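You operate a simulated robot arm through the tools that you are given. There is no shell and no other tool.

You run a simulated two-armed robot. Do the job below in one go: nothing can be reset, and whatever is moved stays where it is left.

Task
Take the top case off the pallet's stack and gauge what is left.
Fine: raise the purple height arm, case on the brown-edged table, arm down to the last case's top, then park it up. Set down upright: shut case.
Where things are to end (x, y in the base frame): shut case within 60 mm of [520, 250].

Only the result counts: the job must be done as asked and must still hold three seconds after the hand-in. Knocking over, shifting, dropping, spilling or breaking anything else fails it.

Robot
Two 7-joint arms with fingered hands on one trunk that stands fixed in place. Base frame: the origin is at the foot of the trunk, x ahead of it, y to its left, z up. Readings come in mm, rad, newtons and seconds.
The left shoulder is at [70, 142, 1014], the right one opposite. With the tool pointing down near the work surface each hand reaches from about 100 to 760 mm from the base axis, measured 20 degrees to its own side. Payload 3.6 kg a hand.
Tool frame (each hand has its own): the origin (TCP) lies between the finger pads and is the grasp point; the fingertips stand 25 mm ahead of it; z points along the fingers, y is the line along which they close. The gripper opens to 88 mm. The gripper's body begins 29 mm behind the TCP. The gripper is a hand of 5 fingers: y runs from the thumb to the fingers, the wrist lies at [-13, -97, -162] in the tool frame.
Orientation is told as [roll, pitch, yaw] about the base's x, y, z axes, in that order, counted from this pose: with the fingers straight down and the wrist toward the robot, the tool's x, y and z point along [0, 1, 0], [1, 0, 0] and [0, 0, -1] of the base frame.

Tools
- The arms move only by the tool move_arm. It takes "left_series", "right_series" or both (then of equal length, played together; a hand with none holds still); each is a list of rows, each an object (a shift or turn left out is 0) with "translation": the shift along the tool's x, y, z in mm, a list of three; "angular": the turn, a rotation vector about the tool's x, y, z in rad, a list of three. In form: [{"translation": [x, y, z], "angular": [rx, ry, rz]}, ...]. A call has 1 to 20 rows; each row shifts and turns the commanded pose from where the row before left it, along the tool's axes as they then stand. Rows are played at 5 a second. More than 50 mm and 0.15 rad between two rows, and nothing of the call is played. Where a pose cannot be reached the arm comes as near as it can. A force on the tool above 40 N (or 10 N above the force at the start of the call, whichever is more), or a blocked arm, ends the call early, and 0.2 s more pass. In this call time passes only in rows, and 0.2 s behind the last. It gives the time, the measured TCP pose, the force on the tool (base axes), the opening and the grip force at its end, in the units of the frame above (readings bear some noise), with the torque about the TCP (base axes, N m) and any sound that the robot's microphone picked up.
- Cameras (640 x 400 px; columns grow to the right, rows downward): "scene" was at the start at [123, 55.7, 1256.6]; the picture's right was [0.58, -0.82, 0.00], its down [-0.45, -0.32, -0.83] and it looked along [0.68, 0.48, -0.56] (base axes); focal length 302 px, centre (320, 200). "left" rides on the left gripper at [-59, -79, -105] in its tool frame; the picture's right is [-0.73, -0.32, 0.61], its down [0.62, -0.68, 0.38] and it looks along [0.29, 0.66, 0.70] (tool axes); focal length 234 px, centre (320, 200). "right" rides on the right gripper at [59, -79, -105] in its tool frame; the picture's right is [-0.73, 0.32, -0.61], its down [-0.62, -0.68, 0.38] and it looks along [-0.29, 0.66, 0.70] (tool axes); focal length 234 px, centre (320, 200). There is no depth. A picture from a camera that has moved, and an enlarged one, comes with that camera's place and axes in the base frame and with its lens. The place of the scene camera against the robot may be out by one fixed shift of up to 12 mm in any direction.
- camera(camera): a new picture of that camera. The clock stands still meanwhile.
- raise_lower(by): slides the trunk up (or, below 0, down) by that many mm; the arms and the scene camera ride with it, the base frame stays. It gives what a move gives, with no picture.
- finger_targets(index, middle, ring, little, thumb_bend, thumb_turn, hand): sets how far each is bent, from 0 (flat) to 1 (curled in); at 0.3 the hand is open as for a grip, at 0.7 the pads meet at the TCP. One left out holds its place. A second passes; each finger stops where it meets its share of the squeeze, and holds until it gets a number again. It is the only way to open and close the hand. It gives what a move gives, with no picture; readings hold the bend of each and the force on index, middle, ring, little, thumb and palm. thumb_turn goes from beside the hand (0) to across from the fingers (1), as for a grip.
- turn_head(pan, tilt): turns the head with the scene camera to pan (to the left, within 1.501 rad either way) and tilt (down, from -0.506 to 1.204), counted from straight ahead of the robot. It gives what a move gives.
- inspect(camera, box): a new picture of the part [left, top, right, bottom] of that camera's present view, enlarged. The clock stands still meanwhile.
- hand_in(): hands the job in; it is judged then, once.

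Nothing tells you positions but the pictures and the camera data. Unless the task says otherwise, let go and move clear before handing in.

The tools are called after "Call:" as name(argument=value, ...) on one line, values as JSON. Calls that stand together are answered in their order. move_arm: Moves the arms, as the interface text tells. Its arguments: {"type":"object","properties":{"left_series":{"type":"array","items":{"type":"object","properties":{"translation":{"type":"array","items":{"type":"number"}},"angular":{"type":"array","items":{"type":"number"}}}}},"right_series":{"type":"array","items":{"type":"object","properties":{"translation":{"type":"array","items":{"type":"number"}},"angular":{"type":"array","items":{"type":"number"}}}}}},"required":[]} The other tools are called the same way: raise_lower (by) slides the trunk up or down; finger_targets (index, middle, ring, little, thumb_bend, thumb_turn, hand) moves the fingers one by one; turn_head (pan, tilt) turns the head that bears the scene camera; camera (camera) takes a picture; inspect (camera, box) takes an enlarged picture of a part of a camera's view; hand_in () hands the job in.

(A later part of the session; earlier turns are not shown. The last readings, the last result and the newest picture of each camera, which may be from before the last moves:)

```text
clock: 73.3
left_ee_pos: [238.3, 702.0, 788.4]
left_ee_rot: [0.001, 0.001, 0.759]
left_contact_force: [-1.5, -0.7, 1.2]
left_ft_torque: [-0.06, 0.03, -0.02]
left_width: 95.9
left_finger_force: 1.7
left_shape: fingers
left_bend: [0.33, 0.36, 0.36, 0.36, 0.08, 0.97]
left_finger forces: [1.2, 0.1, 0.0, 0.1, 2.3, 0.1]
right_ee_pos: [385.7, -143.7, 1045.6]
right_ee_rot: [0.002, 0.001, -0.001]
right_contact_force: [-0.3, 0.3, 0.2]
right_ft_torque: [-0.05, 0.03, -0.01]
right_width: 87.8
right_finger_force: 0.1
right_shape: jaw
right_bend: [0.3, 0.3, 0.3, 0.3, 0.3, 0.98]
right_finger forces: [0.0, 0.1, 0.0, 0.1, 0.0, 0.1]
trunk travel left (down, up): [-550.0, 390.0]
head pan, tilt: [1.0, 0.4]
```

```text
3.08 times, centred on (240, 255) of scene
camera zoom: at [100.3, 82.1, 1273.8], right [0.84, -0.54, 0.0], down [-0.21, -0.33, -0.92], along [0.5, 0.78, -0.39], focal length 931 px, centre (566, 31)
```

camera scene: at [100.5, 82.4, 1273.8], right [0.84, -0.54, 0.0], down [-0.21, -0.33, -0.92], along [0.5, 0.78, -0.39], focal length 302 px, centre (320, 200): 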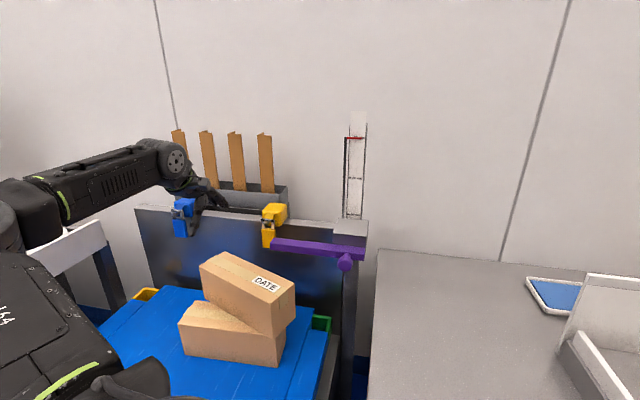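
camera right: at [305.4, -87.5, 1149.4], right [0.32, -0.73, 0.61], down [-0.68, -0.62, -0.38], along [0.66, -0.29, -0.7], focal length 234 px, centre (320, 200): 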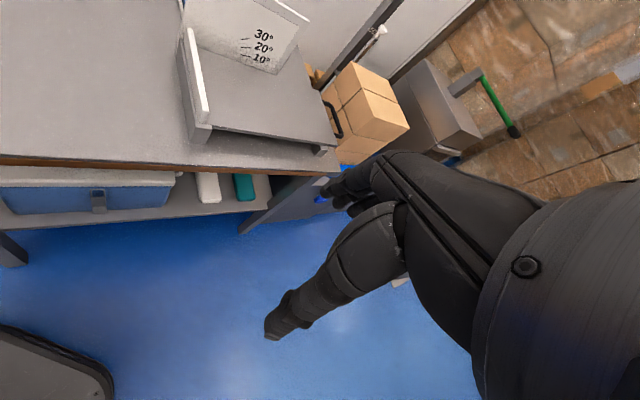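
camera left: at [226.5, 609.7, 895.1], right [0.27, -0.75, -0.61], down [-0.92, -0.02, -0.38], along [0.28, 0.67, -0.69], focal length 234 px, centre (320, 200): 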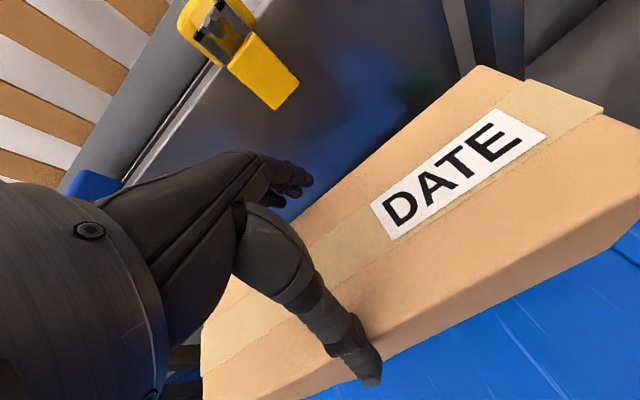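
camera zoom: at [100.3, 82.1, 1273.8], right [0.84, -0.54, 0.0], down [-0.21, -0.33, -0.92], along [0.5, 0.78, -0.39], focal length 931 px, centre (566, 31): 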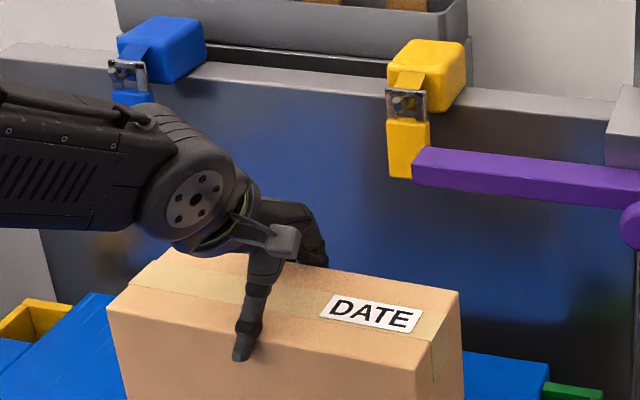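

Light, balanced contact. Squeezing moderately now.

Call:
finger_targets(hand="left", index=0.4, middle=0.44, ring=0.44, little=0.44, thumb_bend=0.32)

Call:
inspect(camera="scene", box=[160, 190, 320, 320])

```text
clock: 74.3
left_ee_pos: [239.5, 702.9, 789.4]
left_ee_rot: [0.002, 0.0, 0.76]
left_contact_force: [3.2, 4.6, 6.3]
left_ft_torque: [0.07, 0.0, -0.26]
left_width: 92.4
left_finger_force: 11.6
left_shape: fingers
left_bend: [0.36, 0.41, 0.4, 0.41, 0.09, 0.97]
left_finger forces: [4.1, 2.8, 2.9, 3.8, 8.8, 0.0]
right_ee_pos: [384.9, -146.1, 1044.8]
right_ee_rot: [0.002, 0.001, -0.002]
right_contact_force: [-1.2, 0.0, -0.6]
right_ft_torque: [-0.02, 0.02, 0.01]
right_width: 87.5
right_finger_force: 0.0
right_shape: jaw
right_bend: [0.3, 0.3, 0.3, 0.3, 0.3, 0.98]
right_finger forces: [0.0, 0.0, 0.0, 0.1, 0.0, 0.0]
trunk travel left (down, up): [-550.0, 390.0]
head pan, tilt: [1.0, 0.4]
```

```text
3.08 times, centred on (240, 255) of scene
camera zoom: at [100.7, 82.0, 1273.8], right [0.84, -0.54, 0.0], down [-0.21, -0.33, -0.92], along [0.5, 0.78, -0.39], focal length 931 px, centre (566, 31)
```

zoom: 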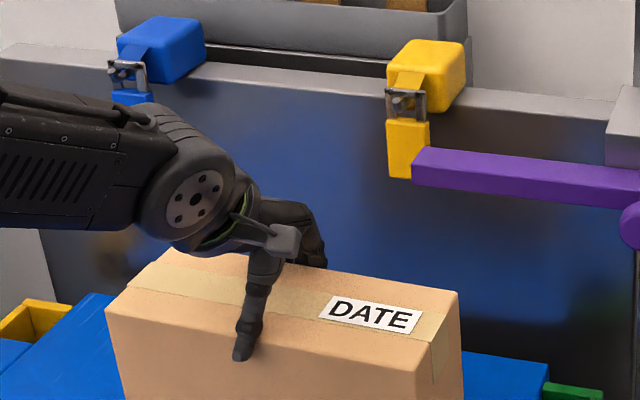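

All four fingers share evenly. Increasing the squeeze further.

Call:
finger_targets(hand="left", index=0.43, middle=0.47, ring=0.47, little=0.47, thumb_bend=0.7)

Call:
inspect(camera="scene", box=[160, 190, 320, 320])

```text
clock: 75.3
left_ee_pos: [237.8, 702.8, 789.4]
left_ee_rot: [0.002, -0.002, 0.759]
left_contact_force: [2.2, 5.0, 8.0]
left_ft_torque: [0.17, -0.02, -0.19]
left_width: 91.5
left_finger_force: 12.4
left_shape: fingers
left_bend: [0.38, 0.42, 0.42, 0.43, 0.05, 0.97]
left_finger forces: [4.6, 3.5, 3.2, 4.4, 9.4, 0.1]
right_ee_pos: [386.3, -143.6, 1045.9]
right_ee_rot: [0.001, 0.0, -0.002]
right_contact_force: [-0.4, 0.3, -0.2]
right_ft_torque: [0.0, -0.02, -0.02]
right_width: 87.6
right_finger_force: 0.0
right_shape: jaw
right_bend: [0.3, 0.3, 0.3, 0.3, 0.3, 0.98]
right_finger forces: [0.0, 0.1, 0.0, 0.0, 0.0, 0.0]
trunk travel left (down, up): [-550.0, 390.0]
head pan, tilt: [1.0, 0.4]
```

```text
3.08 times, centred on (240, 255) of scene
camera zoom: at [100.5, 81.9, 1273.8], right [0.84, -0.54, 0.0], down [-0.21, -0.33, -0.92], along [0.5, 0.78, -0.39], focal length 931 px, centre (566, 31)
```

zoom: 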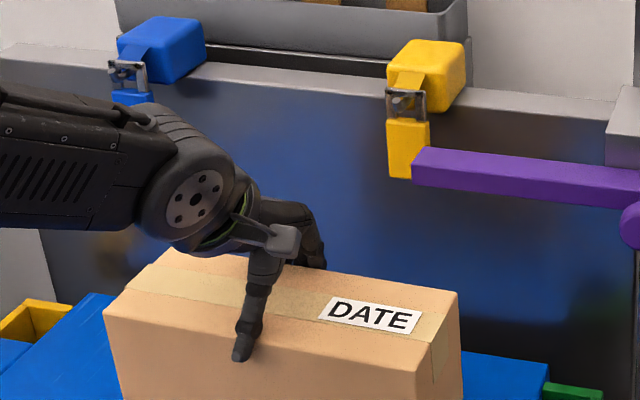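

The thumb is weak when it is that open (9 N). The best balance earlier was with the thumb more curled (20 N each side), so I'll go back to that arrangement, centred on the case's middle. First release and re-measure.

Call:
finger_targets(hand="left", index=0.12, middle=0.12, ring=0.12, little=0.12, thumb_bend=0.0)

Call:
move_arm(left_series=[{"translation": [0, 0, -30]}, {"translation": [0, -10, -40]}, {"translation": [25, -25, -30]}, {"translation": [30, -25, 0]}])

Call:
camera(camera="left")

Call:
inspect(camera="left", box=[260, 60, 580, 320])

Call:
inspect(camera="scene", box=[160, 220, 320, 380])

```text
clock: 76.3
left_ee_pos: [237.1, 702.4, 789.0]
left_ee_rot: [0.002, -0.001, 0.759]
left_contact_force: [0.1, -1.2, -0.2]
left_ft_torque: [0.01, 0.02, 0.01]
left_width: 121.2
left_finger_force: 0.9
left_shape: fingers
left_bend: [0.12, 0.12, 0.12, 0.12, 0.0, 0.97]
left_finger forces: [0.0, 0.1, 0.0, 0.1, 1.0, 0.0]
right_ee_pos: [385.8, -145.6, 1045.3]
right_ee_rot: [0.001, 0.0, -0.001]
right_contact_force: [0.9, 0.4, -0.4]
right_ft_torque: [-0.03, 0.0, -0.01]
right_width: 87.8
right_finger_force: 0.1
right_shape: jaw
right_bend: [0.3, 0.3, 0.3, 0.3, 0.3, 0.98]
right_finger forces: [0.1, 0.0, 0.1, 0.0, 0.0, 0.1]
trunk travel left (down, up): [-550.0, 390.0]
head pan, tilt: [1.0, 0.4]
```

```text
clock: 77.3
left_ee_pos: [153.4, 703.6, 889.0]
left_ee_rot: [-0.001, 0.0, 0.761]
left_contact_force: [-0.5, 0.5, 0.4]
left_ft_torque: [0.01, 0.01, 0.0]
left_width: 120.9
left_finger_force: 0.0
left_shape: fingers
left_bend: [0.12, 0.12, 0.12, 0.12, 0.0, 0.97]
left_finger forces: [0.0, 0.0, 0.0, 0.0, 0.0, 0.0]
right_ee_pos: [385.0, -143.8, 1046.0]
right_ee_rot: [0.001, -0.002, 0.0]
right_contact_force: [0.1, 1.0, -0.6]
right_ft_torque: [0.01, 0.02, 0.0]
right_width: 88.1
right_finger_force: 0.0
right_shape: jaw
right_bend: [0.3, 0.3, 0.3, 0.3, 0.3, 0.98]
right_finger forces: [0.0, 0.0, 0.0, 0.0, 0.0, 0.1]
trunk travel left (down, up): [-550.0, 390.0]
head pan, tilt: [1.0, 0.4]
```

```text
taken
camera left: at [138.5, 606.9, 993.8], right [0.27, -0.75, -0.61], down [-0.92, -0.02, -0.38], along [0.28, 0.66, -0.7], focal length 234 px, centre (320, 200)
```

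left: 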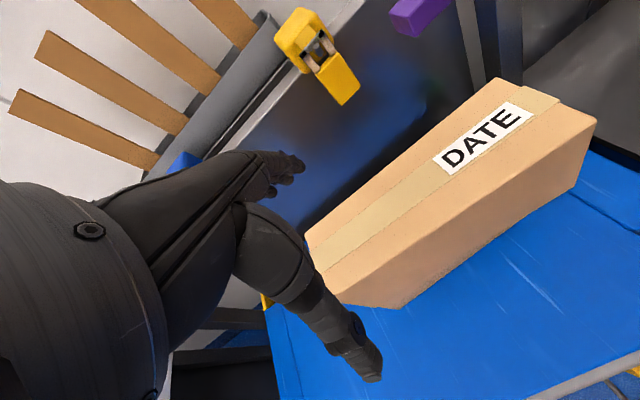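

```text
1.54 times, centred on (420, 190) of left
camera zoom: at [138.5, 606.9, 993.8], right [0.27, -0.75, -0.61], down [-0.92, -0.02, -0.38], along [0.28, 0.66, -0.7], focal length 360 px, centre (166, 215)
```

zoom: 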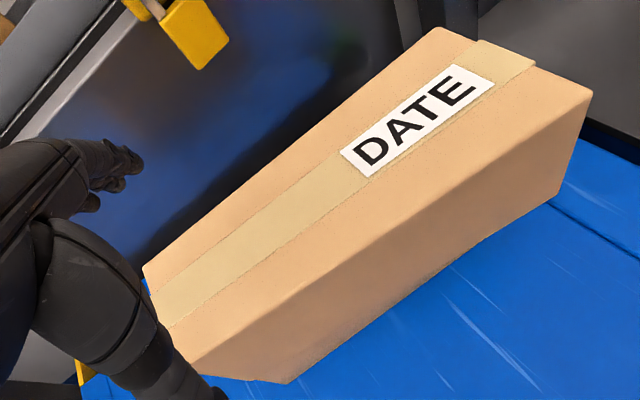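

```text
2.50 times, centred on (240, 300) of scene
camera zoom: at [99.4, 82.6, 1273.9], right [0.84, -0.54, 0.0], down [-0.21, -0.33, -0.92], along [0.5, 0.78, -0.39], focal length 756 px, centre (520, -50)
```

zoom: 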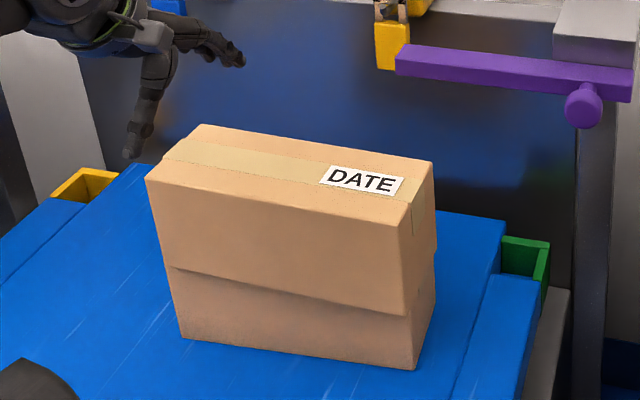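

Case at (233.5, 693.7), n-axis 43.9°, sitting well over the lower one. Moving to the earlier good arrangement: level hand, TCP 13 mm above the top, slightly toward the robot side.

Call:
move_arm(left_series=[{"translation": [-31.5, 21.9, 0], "angular": [0, 0, -0.014]}, {"translation": [-31.5, 21.9, 0]}, {"translation": [0, 0, 40]}, {"translation": [0, 0, 36]}, {"translation": [0, 0, 20]}])

Call:
finger_targets(hand="left", index=0.25, middle=0.27, ring=0.27, little=0.28, thumb_bend=0.28)

Call:
inspect(camera="scene", box=[160, 190, 320, 320])

```text
clock: 78.5
left_ee_pos: [233.5, 688.9, 792.0]
left_ee_rot: [-0.001, 0.001, 0.774]
left_contact_force: [-0.4, 0.1, 0.5]
left_ft_torque: [-0.01, -0.03, -0.01]
left_width: 120.9
left_finger_force: 0.1
left_shape: fingers
left_bend: [0.12, 0.12, 0.12, 0.12, 0.0, 0.97]
left_finger forces: [0.0, 0.1, 0.1, 0.0, 0.1, 0.0]
right_ee_pos: [384.9, -144.1, 1046.2]
right_ee_rot: [0.001, 0.002, -0.001]
right_contact_force: [0.7, 0.3, 0.0]
right_ft_torque: [0.02, 0.01, 0.02]
right_width: 87.9
right_finger_force: 0.0
right_shape: jaw
right_bend: [0.3, 0.3, 0.3, 0.3, 0.3, 0.98]
right_finger forces: [0.0, 0.0, 0.0, 0.0, 0.0, 0.0]
trunk travel left (down, up): [-550.0, 390.0]
head pan, tilt: [1.0, 0.4]
```

```text
clock: 79.5
left_ee_pos: [232.7, 688.2, 791.1]
left_ee_rot: [0.001, -0.002, 0.772]
left_contact_force: [-0.2, 0.9, 1.3]
left_ft_torque: [0.03, -0.02, -0.01]
left_width: 94.5
left_finger_force: 0.7
left_shape: fingers
left_bend: [0.24, 0.27, 0.27, 0.28, 0.27, 0.97]
left_finger forces: [0.7, 0.0, 0.0, 0.0, 0.2, 0.0]
right_ee_pos: [385.0, -144.7, 1046.6]
right_ee_rot: [0.0, 0.002, -0.001]
right_contact_force: [-0.7, -0.7, 0.5]
right_ft_torque: [0.01, 0.0, 0.02]
right_width: 87.5
right_finger_force: 0.1
right_shape: jaw
right_bend: [0.3, 0.3, 0.3, 0.3, 0.3, 0.98]
right_finger forces: [0.0, 0.0, 0.0, 0.0, 0.0, 0.1]
trunk travel left (down, up): [-550.0, 390.0]
head pan, tilt: [1.0, 0.4]
```

```text
3.08 times, centred on (240, 255) of scene
camera zoom: at [100.6, 82.4, 1273.7], right [0.84, -0.54, 0.0], down [-0.21, -0.33, -0.92], along [0.5, 0.78, -0.39], focal length 931 px, centre (566, 31)
```

zoom: 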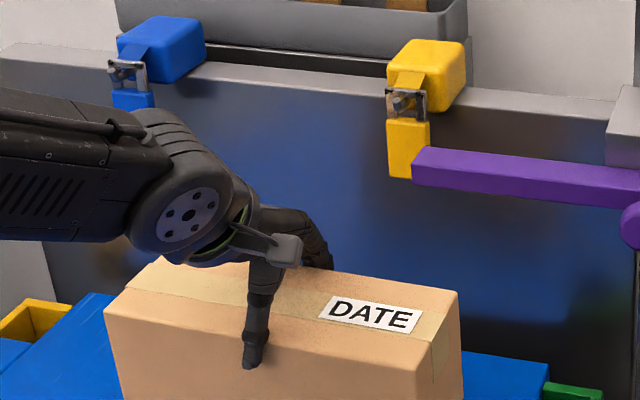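

Light contact on both sides at equal bends. Now the firm squeeze, thumb deeper than the fingers.

Call:
finger_targets(hand="left", index=0.3, middle=0.33, ring=0.33, little=0.34, thumb_bend=0.42)

Call:
finger_targets(hand="left", index=0.34, middle=0.37, ring=0.37, little=0.38, thumb_bend=0.65)

Call:
inspect(camera="scene", box=[160, 190, 320, 320])

```text
clock: 80.5
left_ee_pos: [232.4, 688.8, 792.3]
left_ee_rot: [0.002, -0.002, 0.772]
left_contact_force: [2.3, 1.6, 4.0]
left_ft_torque: [0.09, -0.13, -0.1]
left_width: 90.2
left_finger_force: 10.3
left_shape: fingers
left_bend: [0.26, 0.28, 0.29, 0.34, 0.32, 0.97]
left_finger forces: [5.6, 3.1, 3.5, 0.0, 8.4, 0.1]
right_ee_pos: [385.1, -143.2, 1046.4]
right_ee_rot: [0.001, -0.001, -0.002]
right_contact_force: [0.0, 0.3, 0.3]
right_ft_torque: [-0.02, -0.02, 0.01]
right_width: 88.0
right_finger_force: 0.0
right_shape: jaw
right_bend: [0.3, 0.3, 0.3, 0.3, 0.3, 0.98]
right_finger forces: [0.1, 0.0, 0.0, 0.0, 0.0, 0.0]
trunk travel left (down, up): [-550.0, 390.0]
head pan, tilt: [1.0, 0.4]
```

```text
clock: 81.5
left_ee_pos: [232.4, 686.7, 791.8]
left_ee_rot: [0.001, -0.002, 0.773]
left_contact_force: [4.5, 3.7, 7.1]
left_ft_torque: [0.23, -0.19, -0.2]
left_width: 89.5
left_finger_force: 14.4
left_shape: fingers
left_bend: [0.27, 0.28, 0.29, 0.38, 0.32, 0.97]
left_finger forces: [7.6, 4.5, 5.1, 0.4, 10.6, 0.1]
right_ee_pos: [385.3, -143.2, 1045.5]
right_ee_rot: [0.002, 0.002, -0.002]
right_contact_force: [-0.8, 0.2, -0.2]
right_ft_torque: [0.01, 0.01, 0.02]
right_width: 87.7
right_finger_force: 0.1
right_shape: jaw
right_bend: [0.3, 0.3, 0.3, 0.3, 0.3, 0.98]
right_finger forces: [0.0, 0.0, 0.0, 0.0, 0.0, 0.0]
trunk travel left (down, up): [-550.0, 390.0]
head pan, tilt: [1.0, 0.4]
```

```text
3.08 times, centred on (240, 255) of scene
camera zoom: at [100.7, 81.9, 1273.8], right [0.84, -0.54, 0.0], down [-0.21, -0.33, -0.92], along [0.5, 0.78, -0.39], focal length 931 px, centre (566, 31)
```

zoom: 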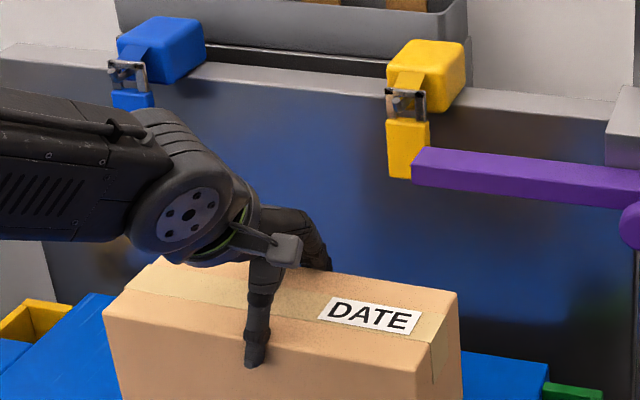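

Call:
finger_targets(hand="left", thumb_bend=1.0)

Call:
finger_targets(hand="left", index=0.4, middle=0.45, ring=0.45)

```text
clock: 82.5
left_ee_pos: [232.3, 687.7, 791.1]
left_ee_rot: [0.002, 0.002, 0.772]
left_contact_force: [-1.9, -2.6, -0.2]
left_ft_torque: [0.25, -0.2, -0.32]
left_width: 85.6
left_finger_force: 23.9
left_shape: fingers
left_bend: [0.25, 0.26, 0.27, 0.38, 0.47, 0.97]
left_finger forces: [10.3, 5.8, 6.7, 1.0, 24.3, 0.0]
right_ee_pos: [384.2, -144.6, 1046.5]
right_ee_rot: [0.001, -0.002, -0.001]
right_contact_force: [1.4, 0.3, 0.2]
right_ft_torque: [-0.01, -0.01, -0.03]
right_width: 87.7
right_finger_force: 0.1
right_shape: jaw
right_bend: [0.3, 0.3, 0.3, 0.3, 0.3, 0.98]
right_finger forces: [0.0, 0.0, 0.0, 0.1, 0.0, 0.0]
trunk travel left (down, up): [-550.0, 390.0]
head pan, tilt: [1.0, 0.4]
```

```text
clock: 83.5
left_ee_pos: [233.9, 687.9, 790.6]
left_ee_rot: [0.003, 0.0, 0.772]
left_contact_force: [2.2, 2.2, 0.5]
left_ft_torque: [0.35, -0.24, -0.35]
left_width: 85.4
left_finger_force: 25.5
left_shape: fingers
left_bend: [0.24, 0.26, 0.27, 0.38, 0.48, 0.96]
left_finger forces: [9.5, 7.8, 9.2, 1.1, 23.6, 0.1]
right_ee_pos: [385.3, -143.9, 1046.1]
right_ee_rot: [-0.001, 0.001, -0.002]
right_contact_force: [-0.1, -0.3, 0.5]
right_ft_torque: [0.01, 0.03, 0.02]
right_width: 87.6
right_finger_force: 0.0
right_shape: jaw
right_bend: [0.3, 0.3, 0.3, 0.3, 0.3, 0.98]
right_finger forces: [0.1, 0.1, 0.1, 0.0, 0.1, 0.1]
trunk travel left (down, up): [-550.0, 390.0]
head pan, tilt: [1.0, 0.4]
```

Now it's a strong, square grip: 24 N at the thumb, 28 N at the fingers, and almost no upward push. A careful test lift of 4 mm.

Call:
move_arm(left_series=[{"translation": [0, 0, -2]}, {"translation": [0, 0, -2]}])

Call:
inspect(camera="scene", box=[160, 220, 320, 380])

```text
clock: 84.1
left_ee_pos: [231.9, 688.2, 792.4]
left_ee_rot: [0.001, 0.002, 0.774]
left_contact_force: [-0.2, 0.5, 0.0]
left_ft_torque: [-0.04, 0.01, 0.04]
left_width: 85.2
left_finger_force: 24.3
left_shape: fingers
left_bend: [0.25, 0.26, 0.28, 0.38, 0.48, 0.93]
left_finger forces: [8.0, 7.4, 7.8, 0.0, 24.5, 0.0]
right_ee_pos: [386.0, -141.6, 1046.6]
right_ee_rot: [-0.001, -0.001, -0.001]
right_contact_force: [-0.3, 0.8, -0.7]
right_ft_torque: [0.05, 0.0, 0.03]
right_width: 87.6
right_finger_force: 0.0
right_shape: jaw
right_bend: [0.3, 0.3, 0.3, 0.3, 0.3, 0.98]
right_finger forces: [0.0, 0.0, 0.0, 0.0, 0.0, 0.0]
trunk travel left (down, up): [-550.0, 390.0]
head pan, tilt: [1.0, 0.4]
```

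```text
2.50 times, centred on (240, 300) of scene
camera zoom: at [101.3, 84.8, 1273.3], right [0.84, -0.54, 0.0], down [-0.21, -0.33, -0.92], along [0.5, 0.77, -0.39], focal length 756 px, centre (520, -50)
```

zoom: 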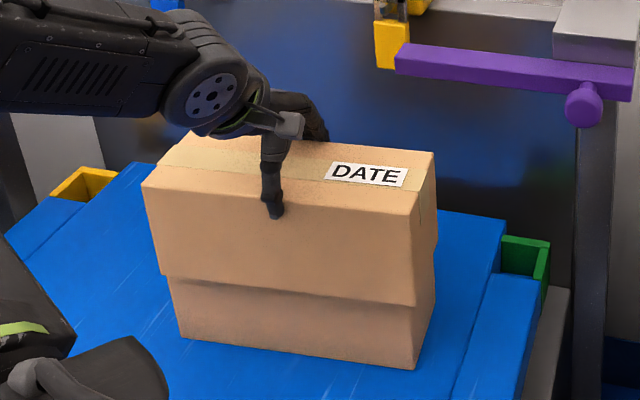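

Call:
move_arm(left_series=[{"translation": [0, 0, -2]}, {"translation": [0, 0, -2]}])

Call:
inspect(camera="scene", box=[160, 220, 320, 380])

Call:
camera(camera="left")

```text
clock: 84.7
left_ee_pos: [232.3, 688.6, 798.9]
left_ee_rot: [0.0, 0.003, 0.774]
left_contact_force: [-0.4, 0.7, -12.5]
left_ft_torque: [-0.05, 0.01, 0.03]
left_width: 84.8
left_finger_force: 24.4
left_shape: fingers
left_bend: [0.25, 0.26, 0.28, 0.38, 0.48, 0.93]
left_finger forces: [8.3, 7.5, 7.8, 0.0, 24.6, 0.0]
right_ee_pos: [386.4, -142.3, 1045.6]
right_ee_rot: [-0.001, 0.0, 0.0]
right_contact_force: [0.3, 0.0, 0.6]
right_ft_torque: [-0.04, -0.03, 0.03]
right_width: 87.8
right_finger_force: 0.1
right_shape: jaw
right_bend: [0.3, 0.3, 0.3, 0.3, 0.3, 0.98]
right_finger forces: [0.0, 0.0, 0.0, 0.0, 0.0, 0.0]
trunk travel left (down, up): [-550.0, 390.0]
head pan, tilt: [1.0, 0.4]
```

```text
2.50 times, centred on (240, 300) of scene
camera zoom: at [101.3, 84.7, 1273.5], right [0.84, -0.54, 0.0], down [-0.21, -0.33, -0.92], along [0.5, 0.77, -0.39], focal length 756 px, centre (520, -50)
```

zoom: 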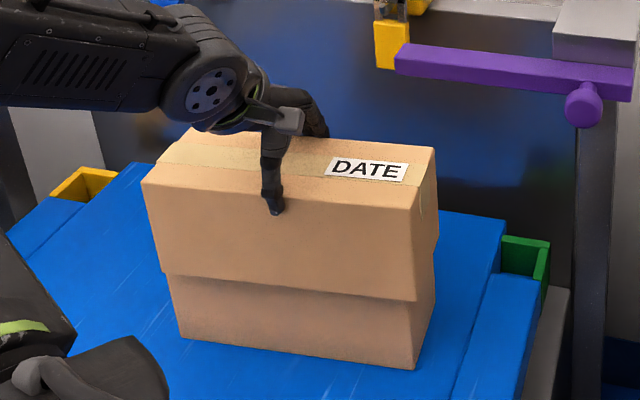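

```text
taken
camera left: at [218.0, 592.2, 902.5], right [0.27, -0.75, -0.61], down [-0.92, -0.03, -0.38], along [0.27, 0.67, -0.7], focal length 234 px, centre (320, 200)
```

left: 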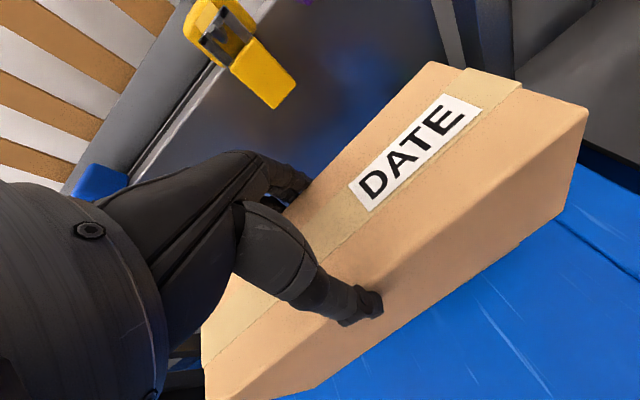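

It's holding: 12.5 N of weight on the hand, no change in the finger bends and no tilt. I'll lift a further 12 mm slowly.

Call:
move_arm(left_series=[{"translation": [0, 0, -3]}, {"translation": [0, 0, -3]}, {"translation": [0, 0, -3]}, {"translation": [0, 0, -3]}])

Call:
inspect(camera="scene", box=[160, 220, 320, 380])

Call:
camera(camera="left")

```text
clock: 85.7
left_ee_pos: [231.9, 687.4, 810.8]
left_ee_rot: [0.0, 0.002, 0.774]
left_contact_force: [0.0, 0.3, -13.2]
left_ft_torque: [-0.05, 0.04, 0.02]
left_width: 85.0
left_finger_force: 24.1
left_shape: fingers
left_bend: [0.25, 0.26, 0.28, 0.38, 0.48, 0.93]
left_finger forces: [8.1, 7.4, 7.8, 0.0, 24.4, 0.0]
right_ee_pos: [385.5, -142.5, 1047.0]
right_ee_rot: [-0.003, 0.001, -0.002]
right_contact_force: [0.6, 0.4, 0.4]
right_ft_torque: [0.01, 0.01, 0.0]
right_width: 87.8
right_finger_force: 0.0
right_shape: jaw
right_bend: [0.3, 0.3, 0.3, 0.3, 0.3, 0.98]
right_finger forces: [0.0, 0.1, 0.0, 0.1, 0.0, 0.1]
trunk travel left (down, up): [-550.0, 390.0]
head pan, tilt: [1.0, 0.4]
```

```text
2.50 times, centred on (240, 300) of scene
camera zoom: at [101.3, 84.7, 1273.5], right [0.84, -0.54, 0.0], down [-0.21, -0.33, -0.92], along [0.5, 0.77, -0.39], focal length 756 px, centre (520, -50)
```

zoom: 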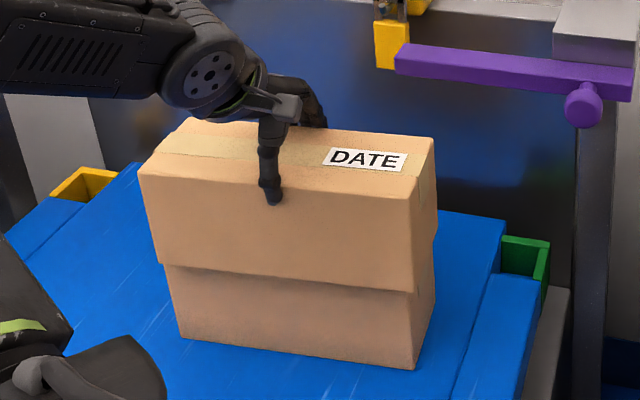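

```text
taken
camera left: at [217.4, 591.8, 914.9], right [0.27, -0.75, -0.61], down [-0.92, -0.03, -0.38], along [0.27, 0.67, -0.7], focal length 234 px, centre (320, 200)
```

left: 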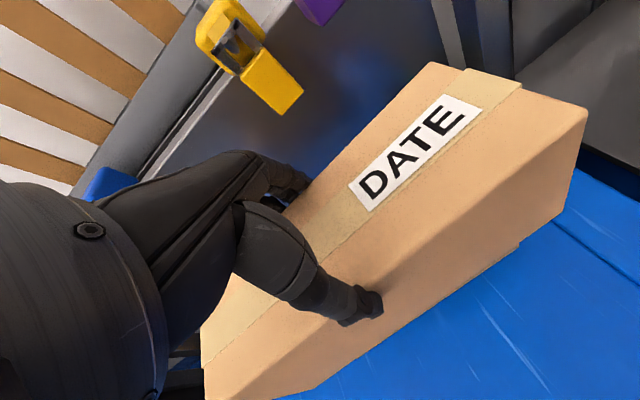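

The case is clear of the lower one and firmly held at 13 N. I'll draw it toward the robot, away from the height arm, with a bit of rise.

Call:
move_arm(left_series=[{"translation": [0, -6, -4]}, {"translation": [0, -9, -4]}, {"translation": [0, -12, -4]}, {"translation": [0, -12, -4]}, {"translation": [0, -12, -4]}, {"translation": [0, -12, -4]}, {"translation": [0, -9, -4]}, {"translation": [0, -5, -2]}])

Call:
camera(camera="left")

Call:
camera(camera="scene")

```text
clock: 87.5
left_ee_pos: [177.1, 633.8, 841.4]
left_ee_rot: [0.0, 0.002, 0.773]
left_contact_force: [-0.2, -0.2, -12.6]
left_ft_torque: [-0.04, 0.05, 0.0]
left_width: 84.8
left_finger_force: 24.1
left_shape: fingers
left_bend: [0.25, 0.26, 0.31, 0.38, 0.48, 0.93]
left_finger forces: [8.0, 7.5, 7.8, 0.1, 24.3, 0.1]
right_ee_pos: [386.6, -143.7, 1047.2]
right_ee_rot: [-0.002, 0.0, -0.001]
right_contact_force: [-0.1, -0.3, 0.0]
right_ft_torque: [-0.02, -0.01, -0.02]
right_width: 87.6
right_finger_force: 0.0
right_shape: jaw
right_bend: [0.3, 0.3, 0.3, 0.3, 0.3, 0.98]
right_finger forces: [0.0, 0.1, 0.1, 0.0, 0.0, 0.0]
trunk travel left (down, up): [-550.0, 390.0]
head pan, tilt: [1.0, 0.4]
```

```text
taken
camera left: at [162.0, 538.2, 945.1], right [0.27, -0.75, -0.61], down [-0.92, -0.03, -0.38], along [0.27, 0.67, -0.7], focal length 234 px, centre (320, 200)
```

left: 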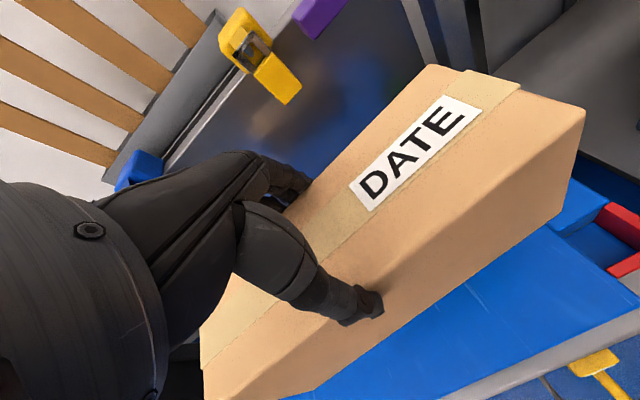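

```text
taken
camera scene: at [101.0, 84.5, 1273.5], right [0.84, -0.54, 0.0], down [-0.21, -0.33, -0.92], along [0.5, 0.77, -0.39], focal length 302 px, centre (320, 200)
```

scene: 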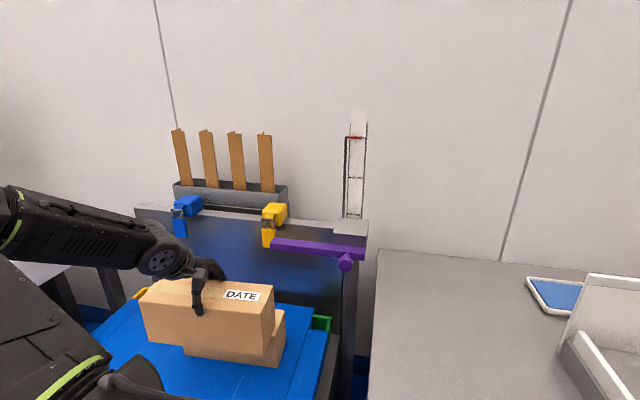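

Carrying well. Raising to clear the table height and then moving along toward the table.

Call:
move_arm(left_series=[{"translation": [0, 0, -6]}, {"translation": [0, 0, -10]}, {"translation": [0, 0, -10]}, {"translation": [-4, 0, -8]}, {"translation": [-8, -0.8, -3]}, {"translation": [-12, -0.8, 0]}, {"translation": [-14, -0.8, 0]}, {"translation": [-14, -0.8, 0]}, {"translation": [-14, -0.8, 0]}, {"translation": [-14, -0.8, 0]}, {"translation": [-14, -0.8, 0]}, {"translation": [-12, -0.8, 0]}, {"translation": [-8, -0.8, 0]}, {"translation": [-4, -0.8, 0]}])

Call:
camera(camera="scene")

Call:
camera(camera="left")

```text
clock: 90.5
left_ee_pos: [253.5, 543.4, 876.9]
left_ee_rot: [0.0, 0.003, 0.773]
left_contact_force: [-0.4, 0.6, -12.2]
left_ft_torque: [-0.07, 0.0, 0.01]
left_width: 84.5
left_finger_force: 23.9
left_shape: fingers
left_bend: [0.25, 0.26, 0.31, 0.38, 0.48, 0.93]
left_finger forces: [8.1, 7.5, 7.8, 0.0, 24.1, 0.0]
right_ee_pos: [387.1, -142.8, 1044.3]
right_ee_rot: [-0.001, 0.002, 0.001]
right_contact_force: [-0.3, 0.4, 0.8]
right_ft_torque: [-0.01, 0.01, 0.02]
right_width: 87.7
right_finger_force: 0.0
right_shape: jaw
right_bend: [0.3, 0.3, 0.3, 0.3, 0.3, 0.98]
right_finger forces: [0.0, 0.0, 0.1, 0.0, 0.0, 0.1]
trunk travel left (down, up): [-550.0, 390.0]
head pan, tilt: [1.0, 0.4]
```

```text
taken
camera scene: at [101.5, 84.3, 1273.5], right [0.84, -0.54, 0.0], down [-0.21, -0.33, -0.92], along [0.5, 0.77, -0.39], focal length 302 px, centre (320, 200)
```

scene: 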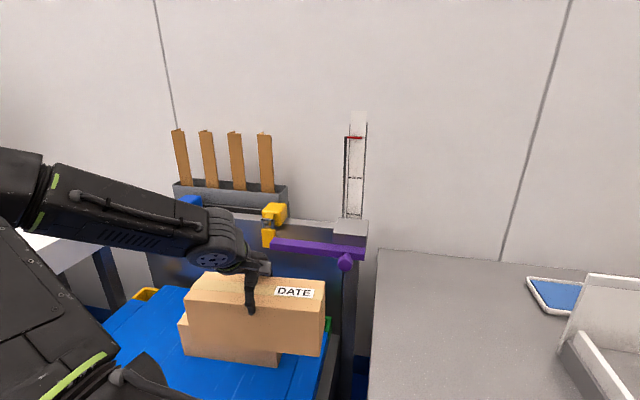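

```text
taken
camera left: at [238.8, 447.9, 982.4], right [0.28, -0.75, -0.61], down [-0.92, -0.03, -0.38], along [0.27, 0.67, -0.7], focal length 234 px, centre (320, 200)
```

left: 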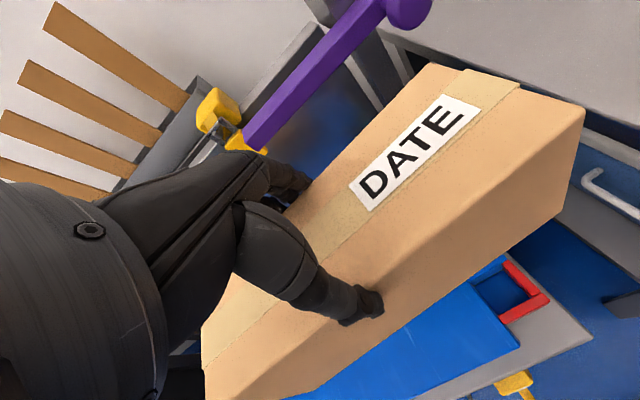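

Call:
turn_head(pan=0.62, tilt=0.6)

Call:
move_arm(left_series=[{"translation": [-5, -0.5, 0]}, {"translation": [-10, -0.8, 0]}, {"translation": [-14, -0.8, 0]}, {"translation": [-14, -0.8, 0]}, {"translation": [-14, -0.8, 0]}, {"translation": [-14, -0.8, 0]}, {"translation": [-14, -0.8, 0]}, {"translation": [-14, -0.8, 0]}, {"translation": [-14, -0.8, 0]}, {"translation": [-14, -0.8, 0]}, {"translation": [-14, -0.8, 0]}, {"translation": [-10, -0.8, 0]}, {"translation": [-5, -0.5, 0]}])

Call:
camera(camera="scene")

Call:
camera(camera="left")

```text
clock: 91.3
left_ee_pos: [253.6, 544.1, 878.3]
left_ee_rot: [0.0, 0.003, 0.773]
left_contact_force: [0.4, 0.3, -13.0]
left_ft_torque: [-0.05, -0.04, 0.0]
left_width: 84.7
left_finger_force: 23.8
left_shape: fingers
left_bend: [0.25, 0.26, 0.31, 0.38, 0.48, 0.93]
left_finger forces: [8.0, 7.5, 7.8, 0.0, 24.0, 0.0]
right_ee_pos: [385.4, -142.5, 1045.0]
right_ee_rot: [-0.002, 0.0, -0.001]
right_contact_force: [-0.1, -0.8, 1.0]
right_ft_torque: [0.02, -0.02, 0.01]
right_width: 87.6
right_finger_force: 0.1
right_shape: jaw
right_bend: [0.3, 0.3, 0.3, 0.3, 0.3, 0.98]
right_finger forces: [0.0, 0.0, 0.1, 0.0, 0.1, 0.0]
trunk travel left (down, up): [-550.0, 390.0]
head pan, tilt: [0.62, 0.6]
```

```text
clock: 94.1
left_ee_pos: [356.4, 425.9, 878.8]
left_ee_rot: [0.004, 0.001, 0.773]
left_contact_force: [-0.2, 0.6, -13.3]
left_ft_torque: [-0.05, -0.01, 0.01]
left_width: 84.4
left_finger_force: 23.6
left_shape: fingers
left_bend: [0.25, 0.25, 0.31, 0.38, 0.48, 0.93]
left_finger forces: [7.9, 7.7, 7.9, 0.1, 23.7, 0.0]
right_ee_pos: [386.4, -142.3, 1044.5]
right_ee_rot: [0.0, 0.001, -0.002]
right_contact_force: [-0.9, -0.2, 0.5]
right_ft_torque: [-0.04, -0.01, 0.01]
right_width: 87.8
right_finger_force: 0.2
right_shape: jaw
right_bend: [0.3, 0.3, 0.3, 0.3, 0.3, 0.98]
right_finger forces: [0.0, 0.0, 0.1, 0.0, 0.0, 0.0]
trunk travel left (down, up): [-550.0, 390.0]
head pan, tilt: [0.62, 0.6]
```

```text
taken
camera scene: at [123.8, 57.3, 1255.3], right [0.58, -0.81, 0.0], down [-0.46, -0.33, -0.82], along [0.67, 0.48, -0.57], focal length 302 px, centre (320, 200)
```

scene: 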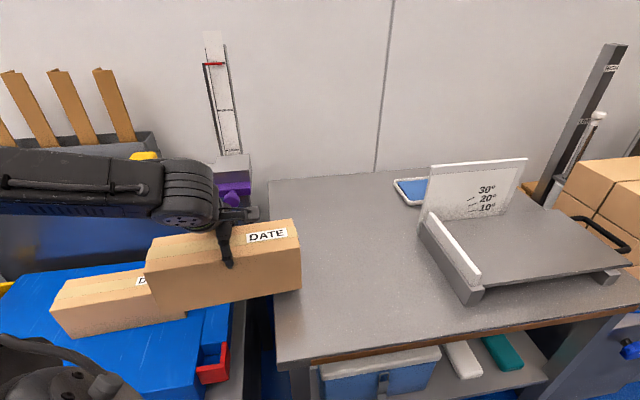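

```text
taken
camera left: at [341.3, 330.0, 982.2], right [0.27, -0.75, -0.61], down [-0.92, -0.03, -0.38], along [0.27, 0.67, -0.7], focal length 234 px, centre (320, 200)
```

left: 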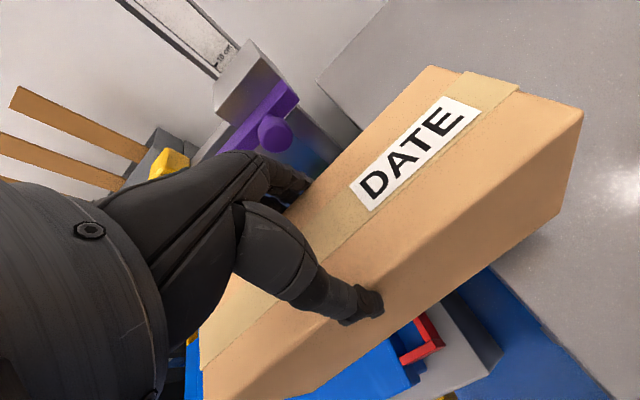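

Halfway over the table and steady. Continuing to the target.

Call:
move_arm(left_series=[{"translation": [-6, -0.7, 0]}, {"translation": [-12, -0.7, 0]}, {"translation": [-14, -0.7, 0]}, {"translation": [-14, -0.7, 0]}, {"translation": [-14, -0.7, 0]}, {"translation": [-14, -0.7, 0]}, {"translation": [-14, -0.7, 0]}, {"translation": [-14, -0.7, 0]}, {"translation": [-14, -0.7, 0]}, {"translation": [-14, -0.7, 0]}, {"translation": [-14, -0.7, 0]}, {"translation": [-14, -0.7, 0]}, {"translation": [-14, -0.7, 0]}, {"translation": [-14, -0.7, 0]}, {"translation": [-14, -0.7, 0]}, {"translation": [-14, -0.7, 0]}, {"translation": [-12, -0.7, 0]}, {"translation": [-6, -0.7, 0]}])

Call:
camera(camera="scene")

Call:
camera(camera="left")

Call:
camera(camera="right")

```text
clock: 97.9
left_ee_pos: [508.4, 251.5, 877.1]
left_ee_rot: [0.001, 0.003, 0.773]
left_contact_force: [0.5, -0.7, -12.9]
left_ft_torque: [-0.11, -0.01, 0.01]
left_width: 84.3
left_finger_force: 23.7
left_shape: fingers
left_bend: [0.25, 0.25, 0.31, 0.38, 0.48, 0.93]
left_finger forces: [7.6, 7.7, 7.9, 0.0, 23.3, 0.0]
right_ee_pos: [386.5, -143.9, 1044.6]
right_ee_rot: [0.0, 0.001, -0.001]
right_contact_force: [-0.2, -0.3, -0.2]
right_ft_torque: [0.0, 0.04, 0.0]
right_width: 87.6
right_finger_force: 0.1
right_shape: jaw
right_bend: [0.3, 0.3, 0.3, 0.3, 0.3, 0.98]
right_finger forces: [0.1, 0.1, 0.0, 0.0, 0.0, 0.1]
trunk travel left (down, up): [-550.0, 390.0]
head pan, tilt: [0.62, 0.6]
```

```text
taken
camera scene: at [124.3, 56.5, 1255.3], right [0.58, -0.81, 0.0], down [-0.46, -0.33, -0.82], along [0.67, 0.48, -0.57], focal length 302 px, centre (320, 200)
```

scene: 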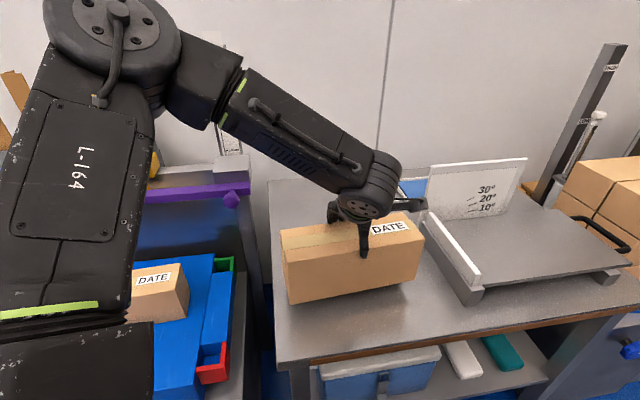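

```text
taken
camera left: at [494.6, 154.0, 981.9], right [0.28, -0.74, -0.61], down [-0.92, -0.03, -0.38], along [0.27, 0.67, -0.7], focal length 234 px, centre (320, 200)
```

left: 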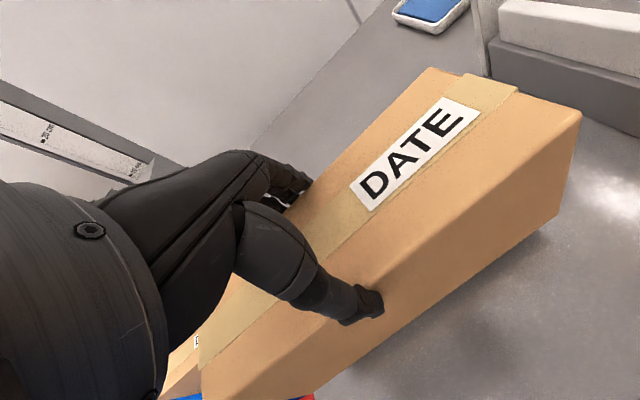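

```text
taken
camera right: at [307.4, -84.3, 1149.2], right [0.32, -0.73, 0.61], down [-0.68, -0.62, -0.38], along [0.66, -0.29, -0.7], focal length 234 px, centre (320, 200)
```

right: 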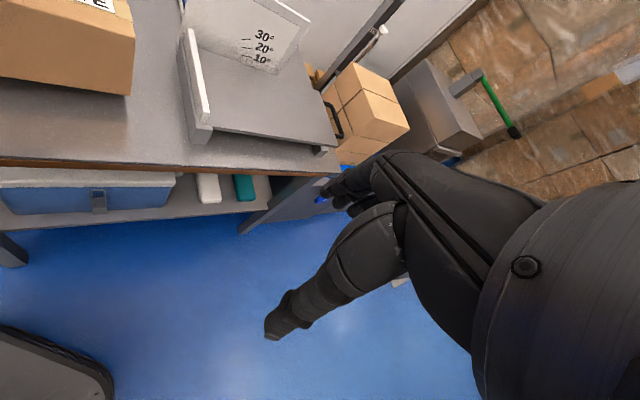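

The case is right over the target spot with good clearance to the angle fixture. Lowering slowly: first 38 mm.

Call:
move_arm(left_series=[{"translation": [0, 0, 5]}, {"translation": [0, 0, 8]}, {"translation": [0, 0, 8]}, {"translation": [0, 0, 8]}, {"translation": [0, 0, 6]}, {"translation": [0, 0, 3]}])

Call:
camera(camera="scene")

Call:
inspect(camera="scene", box=[260, 180, 480, 340])

```text
clock: 99.3
left_ee_pos: [508.2, 248.6, 841.4]
left_ee_rot: [0.0, -0.001, 0.774]
left_contact_force: [-1.2, -1.2, -1.5]
left_ft_torque: [0.23, -0.24, 0.03]
left_width: 84.7
left_finger_force: 24.7
left_shape: fingers
left_bend: [0.25, 0.25, 0.31, 0.38, 0.48, 0.93]
left_finger forces: [9.5, 7.0, 7.4, 0.0, 24.2, 0.0]
right_ee_pos: [385.2, -145.7, 1045.2]
right_ee_rot: [0.001, 0.001, -0.001]
right_contact_force: [-0.2, 1.3, 0.6]
right_ft_torque: [-0.01, 0.01, 0.0]
right_width: 88.0
right_finger_force: 0.1
right_shape: jaw
right_bend: [0.3, 0.3, 0.3, 0.3, 0.3, 0.98]
right_finger forces: [0.0, 0.1, 0.1, 0.1, 0.0, 0.0]
trunk travel left (down, up): [-550.0, 390.0]
head pan, tilt: [0.62, 0.6]
```

```text
taken
camera scene: at [122.6, 55.5, 1255.7], right [0.58, -0.81, 0.0], down [-0.46, -0.33, -0.83], along [0.67, 0.48, -0.56], focal length 302 px, centre (320, 200)
```

scene: 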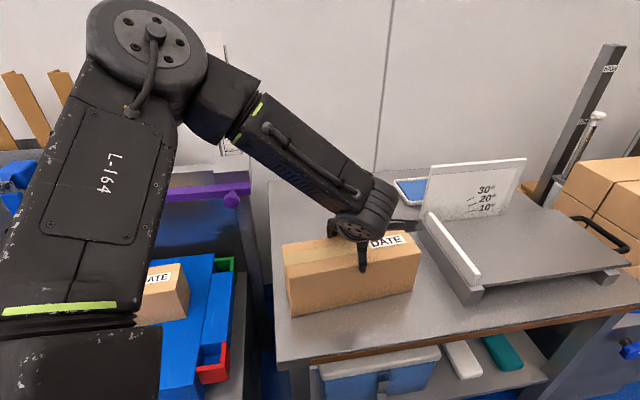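

```text
2.50 times, centred on (370, 260) of scene
camera zoom: at [122.6, 55.5, 1255.7], right [0.58, -0.81, 0.0], down [-0.46, -0.33, -0.83], along [0.67, 0.48, -0.56], focal length 756 px, centre (195, 50)
```

zoom: 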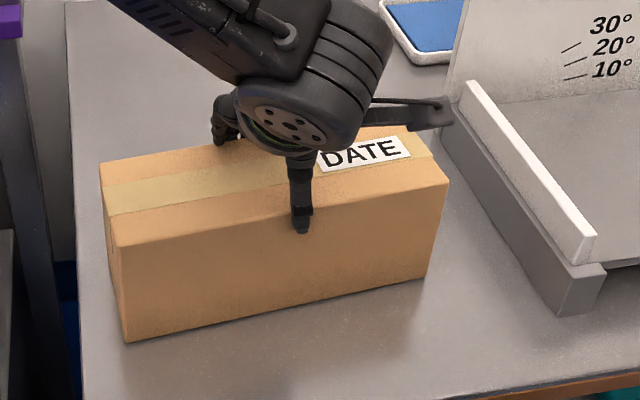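

The weight has come off the hand: the case is on the table (top of table about z 720). I'll ease down 1.5 mm more and then open gently.

Call:
move_arm(left_series=[{"translation": [0, 0, 1.5]}])

Call:
finger_targets(hand="left", index=0.18, middle=0.18, ring=0.18, little=0.18, thumb_bend=0.2)

Call:
finger_targets(hand="left", index=0.1, middle=0.1, ring=0.1, little=0.1, thumb_bend=0.05)

Call:
inspect(camera="scene", box=[260, 180, 480, 340])

```text
clock: 99.7
left_ee_pos: [507.0, 249.1, 840.0]
left_ee_rot: [-0.001, -0.003, 0.774]
left_contact_force: [-2.0, -2.0, 6.3]
left_ft_torque: [0.45, -0.41, 0.03]
left_width: 85.3
left_finger_force: 23.9
left_shape: fingers
left_bend: [0.25, 0.26, 0.31, 0.38, 0.48, 0.93]
left_finger forces: [9.8, 6.9, 7.1, 0.1, 24.0, 0.0]
right_ee_pos: [384.1, -146.0, 1046.0]
right_ee_rot: [0.003, -0.001, 0.0]
right_contact_force: [-0.5, 0.0, 0.4]
right_ft_torque: [0.0, -0.01, 0.05]
right_width: 87.8
right_finger_force: 0.1
right_shape: jaw
right_bend: [0.3, 0.3, 0.3, 0.3, 0.3, 0.98]
right_finger forces: [0.0, 0.0, 0.0, 0.0, 0.1, 0.0]
trunk travel left (down, up): [-550.0, 390.0]
head pan, tilt: [0.62, 0.6]
```

```text
clock: 100.7
left_ee_pos: [507.8, 249.1, 837.7]
left_ee_rot: [0.002, 0.001, 0.774]
left_contact_force: [-0.1, 0.1, 0.6]
left_ft_torque: [-0.01, 0.01, -0.04]
left_width: 105.5
left_finger_force: 0.1
left_shape: fingers
left_bend: [0.18, 0.18, 0.18, 0.18, 0.2, 0.97]
left_finger forces: [0.1, 0.0, 0.1, 0.0, 0.0, 0.1]
right_ee_pos: [385.7, -143.5, 1046.0]
right_ee_rot: [0.001, 0.001, -0.002]
right_contact_force: [0.6, -0.2, -0.3]
right_ft_torque: [-0.01, -0.01, 0.02]
right_width: 87.7
right_finger_force: 0.1
right_shape: jaw
right_bend: [0.3, 0.3, 0.3, 0.3, 0.3, 0.98]
right_finger forces: [0.1, 0.0, 0.0, 0.1, 0.1, 0.0]
trunk travel left (down, up): [-550.0, 390.0]
head pan, tilt: [0.62, 0.6]
```

```text
clock: 101.7
left_ee_pos: [507.1, 249.4, 839.0]
left_ee_rot: [0.003, 0.0, 0.773]
left_contact_force: [-0.4, -0.1, -1.2]
left_ft_torque: [0.02, 0.04, -0.02]
left_width: 121.7
left_finger_force: 0.0
left_shape: fingers
left_bend: [0.1, 0.1, 0.1, 0.1, 0.05, 0.97]
left_finger forces: [0.0, 0.1, 0.0, 0.0, 0.0, 0.0]
right_ee_pos: [385.2, -143.3, 1045.8]
right_ee_rot: [0.001, 0.001, -0.001]
right_contact_force: [0.5, 0.4, 0.1]
right_ft_torque: [0.0, 0.01, 0.0]
right_width: 87.5
right_finger_force: 0.1
right_shape: jaw
right_bend: [0.3, 0.3, 0.3, 0.3, 0.3, 0.98]
right_finger forces: [0.1, 0.0, 0.0, 0.0, 0.0, 0.1]
trunk travel left (down, up): [-550.0, 390.0]
head pan, tilt: [0.62, 0.6]
```

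```text
2.50 times, centred on (370, 260) of scene
camera zoom: at [122.5, 55.7, 1255.5], right [0.58, -0.81, 0.0], down [-0.46, -0.33, -0.83], along [0.67, 0.48, -0.57], focal length 756 px, centre (195, 50)
```

zoom: 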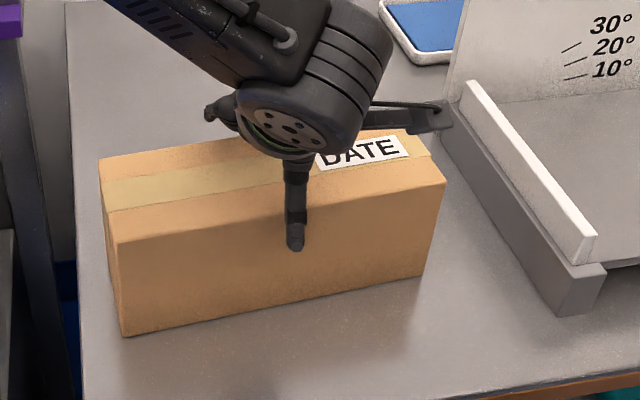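

Released and standing upright. Rising straight up and checking where the case stands.

Call:
move_arm(left_series=[{"translation": [0, 0, -15]}, {"translation": [0, 0, -30]}, {"translation": [0, 0, -40]}, {"translation": [0, 0, -40]}, {"translation": [30, -25, 0]}, {"translation": [30, -25, 0]}, {"translation": [30, -20, 0]}])

Call:
camera(camera="left")

Call:
camera(camera="scene")

```text
clock: 103.3
left_ee_pos: [395.7, 265.2, 964.3]
left_ee_rot: [0.001, -0.001, 0.772]
left_contact_force: [0.0, -1.1, 0.1]
left_ft_torque: [-0.01, -0.03, -0.03]
left_width: 121.4
left_finger_force: 0.1
left_shape: fingers
left_bend: [0.1, 0.1, 0.1, 0.1, 0.05, 0.97]
left_finger forces: [0.1, 0.0, 0.0, 0.1, 0.0, 0.0]
right_ee_pos: [383.7, -143.5, 1046.0]
right_ee_rot: [0.0, -0.002, 0.0]
right_contact_force: [-0.4, 0.4, -0.2]
right_ft_torque: [0.03, 0.0, 0.0]
right_width: 87.7
right_finger_force: 0.0
right_shape: jaw
right_bend: [0.3, 0.3, 0.3, 0.3, 0.3, 0.98]
right_finger forces: [0.1, 0.0, 0.0, 0.0, 0.0, 0.1]
trunk travel left (down, up): [-550.0, 390.0]
head pan, tilt: [0.62, 0.6]
```

```text
taken
camera left: at [380.6, 168.1, 1068.5], right [0.28, -0.74, -0.61], down [-0.92, -0.03, -0.38], along [0.27, 0.67, -0.7], focal length 234 px, centre (320, 200)
```

left: 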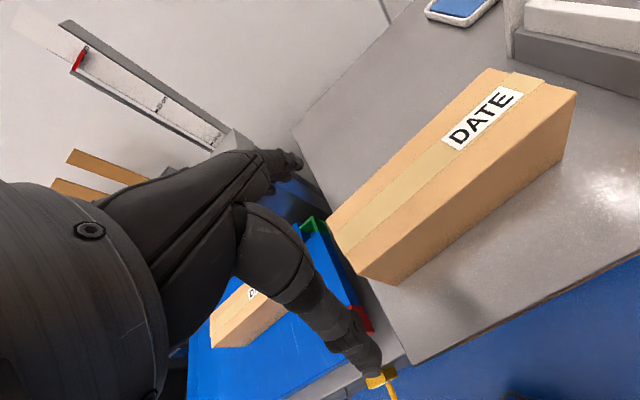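

```text
taken
camera scene: at [121.2, 56.2, 1255.7], right [0.58, -0.81, 0.0], down [-0.46, -0.33, -0.83], along [0.67, 0.48, -0.56], focal length 302 px, centre (320, 200)
```

scene: 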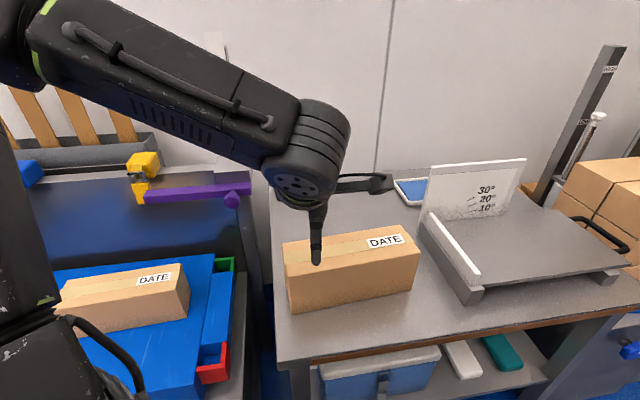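

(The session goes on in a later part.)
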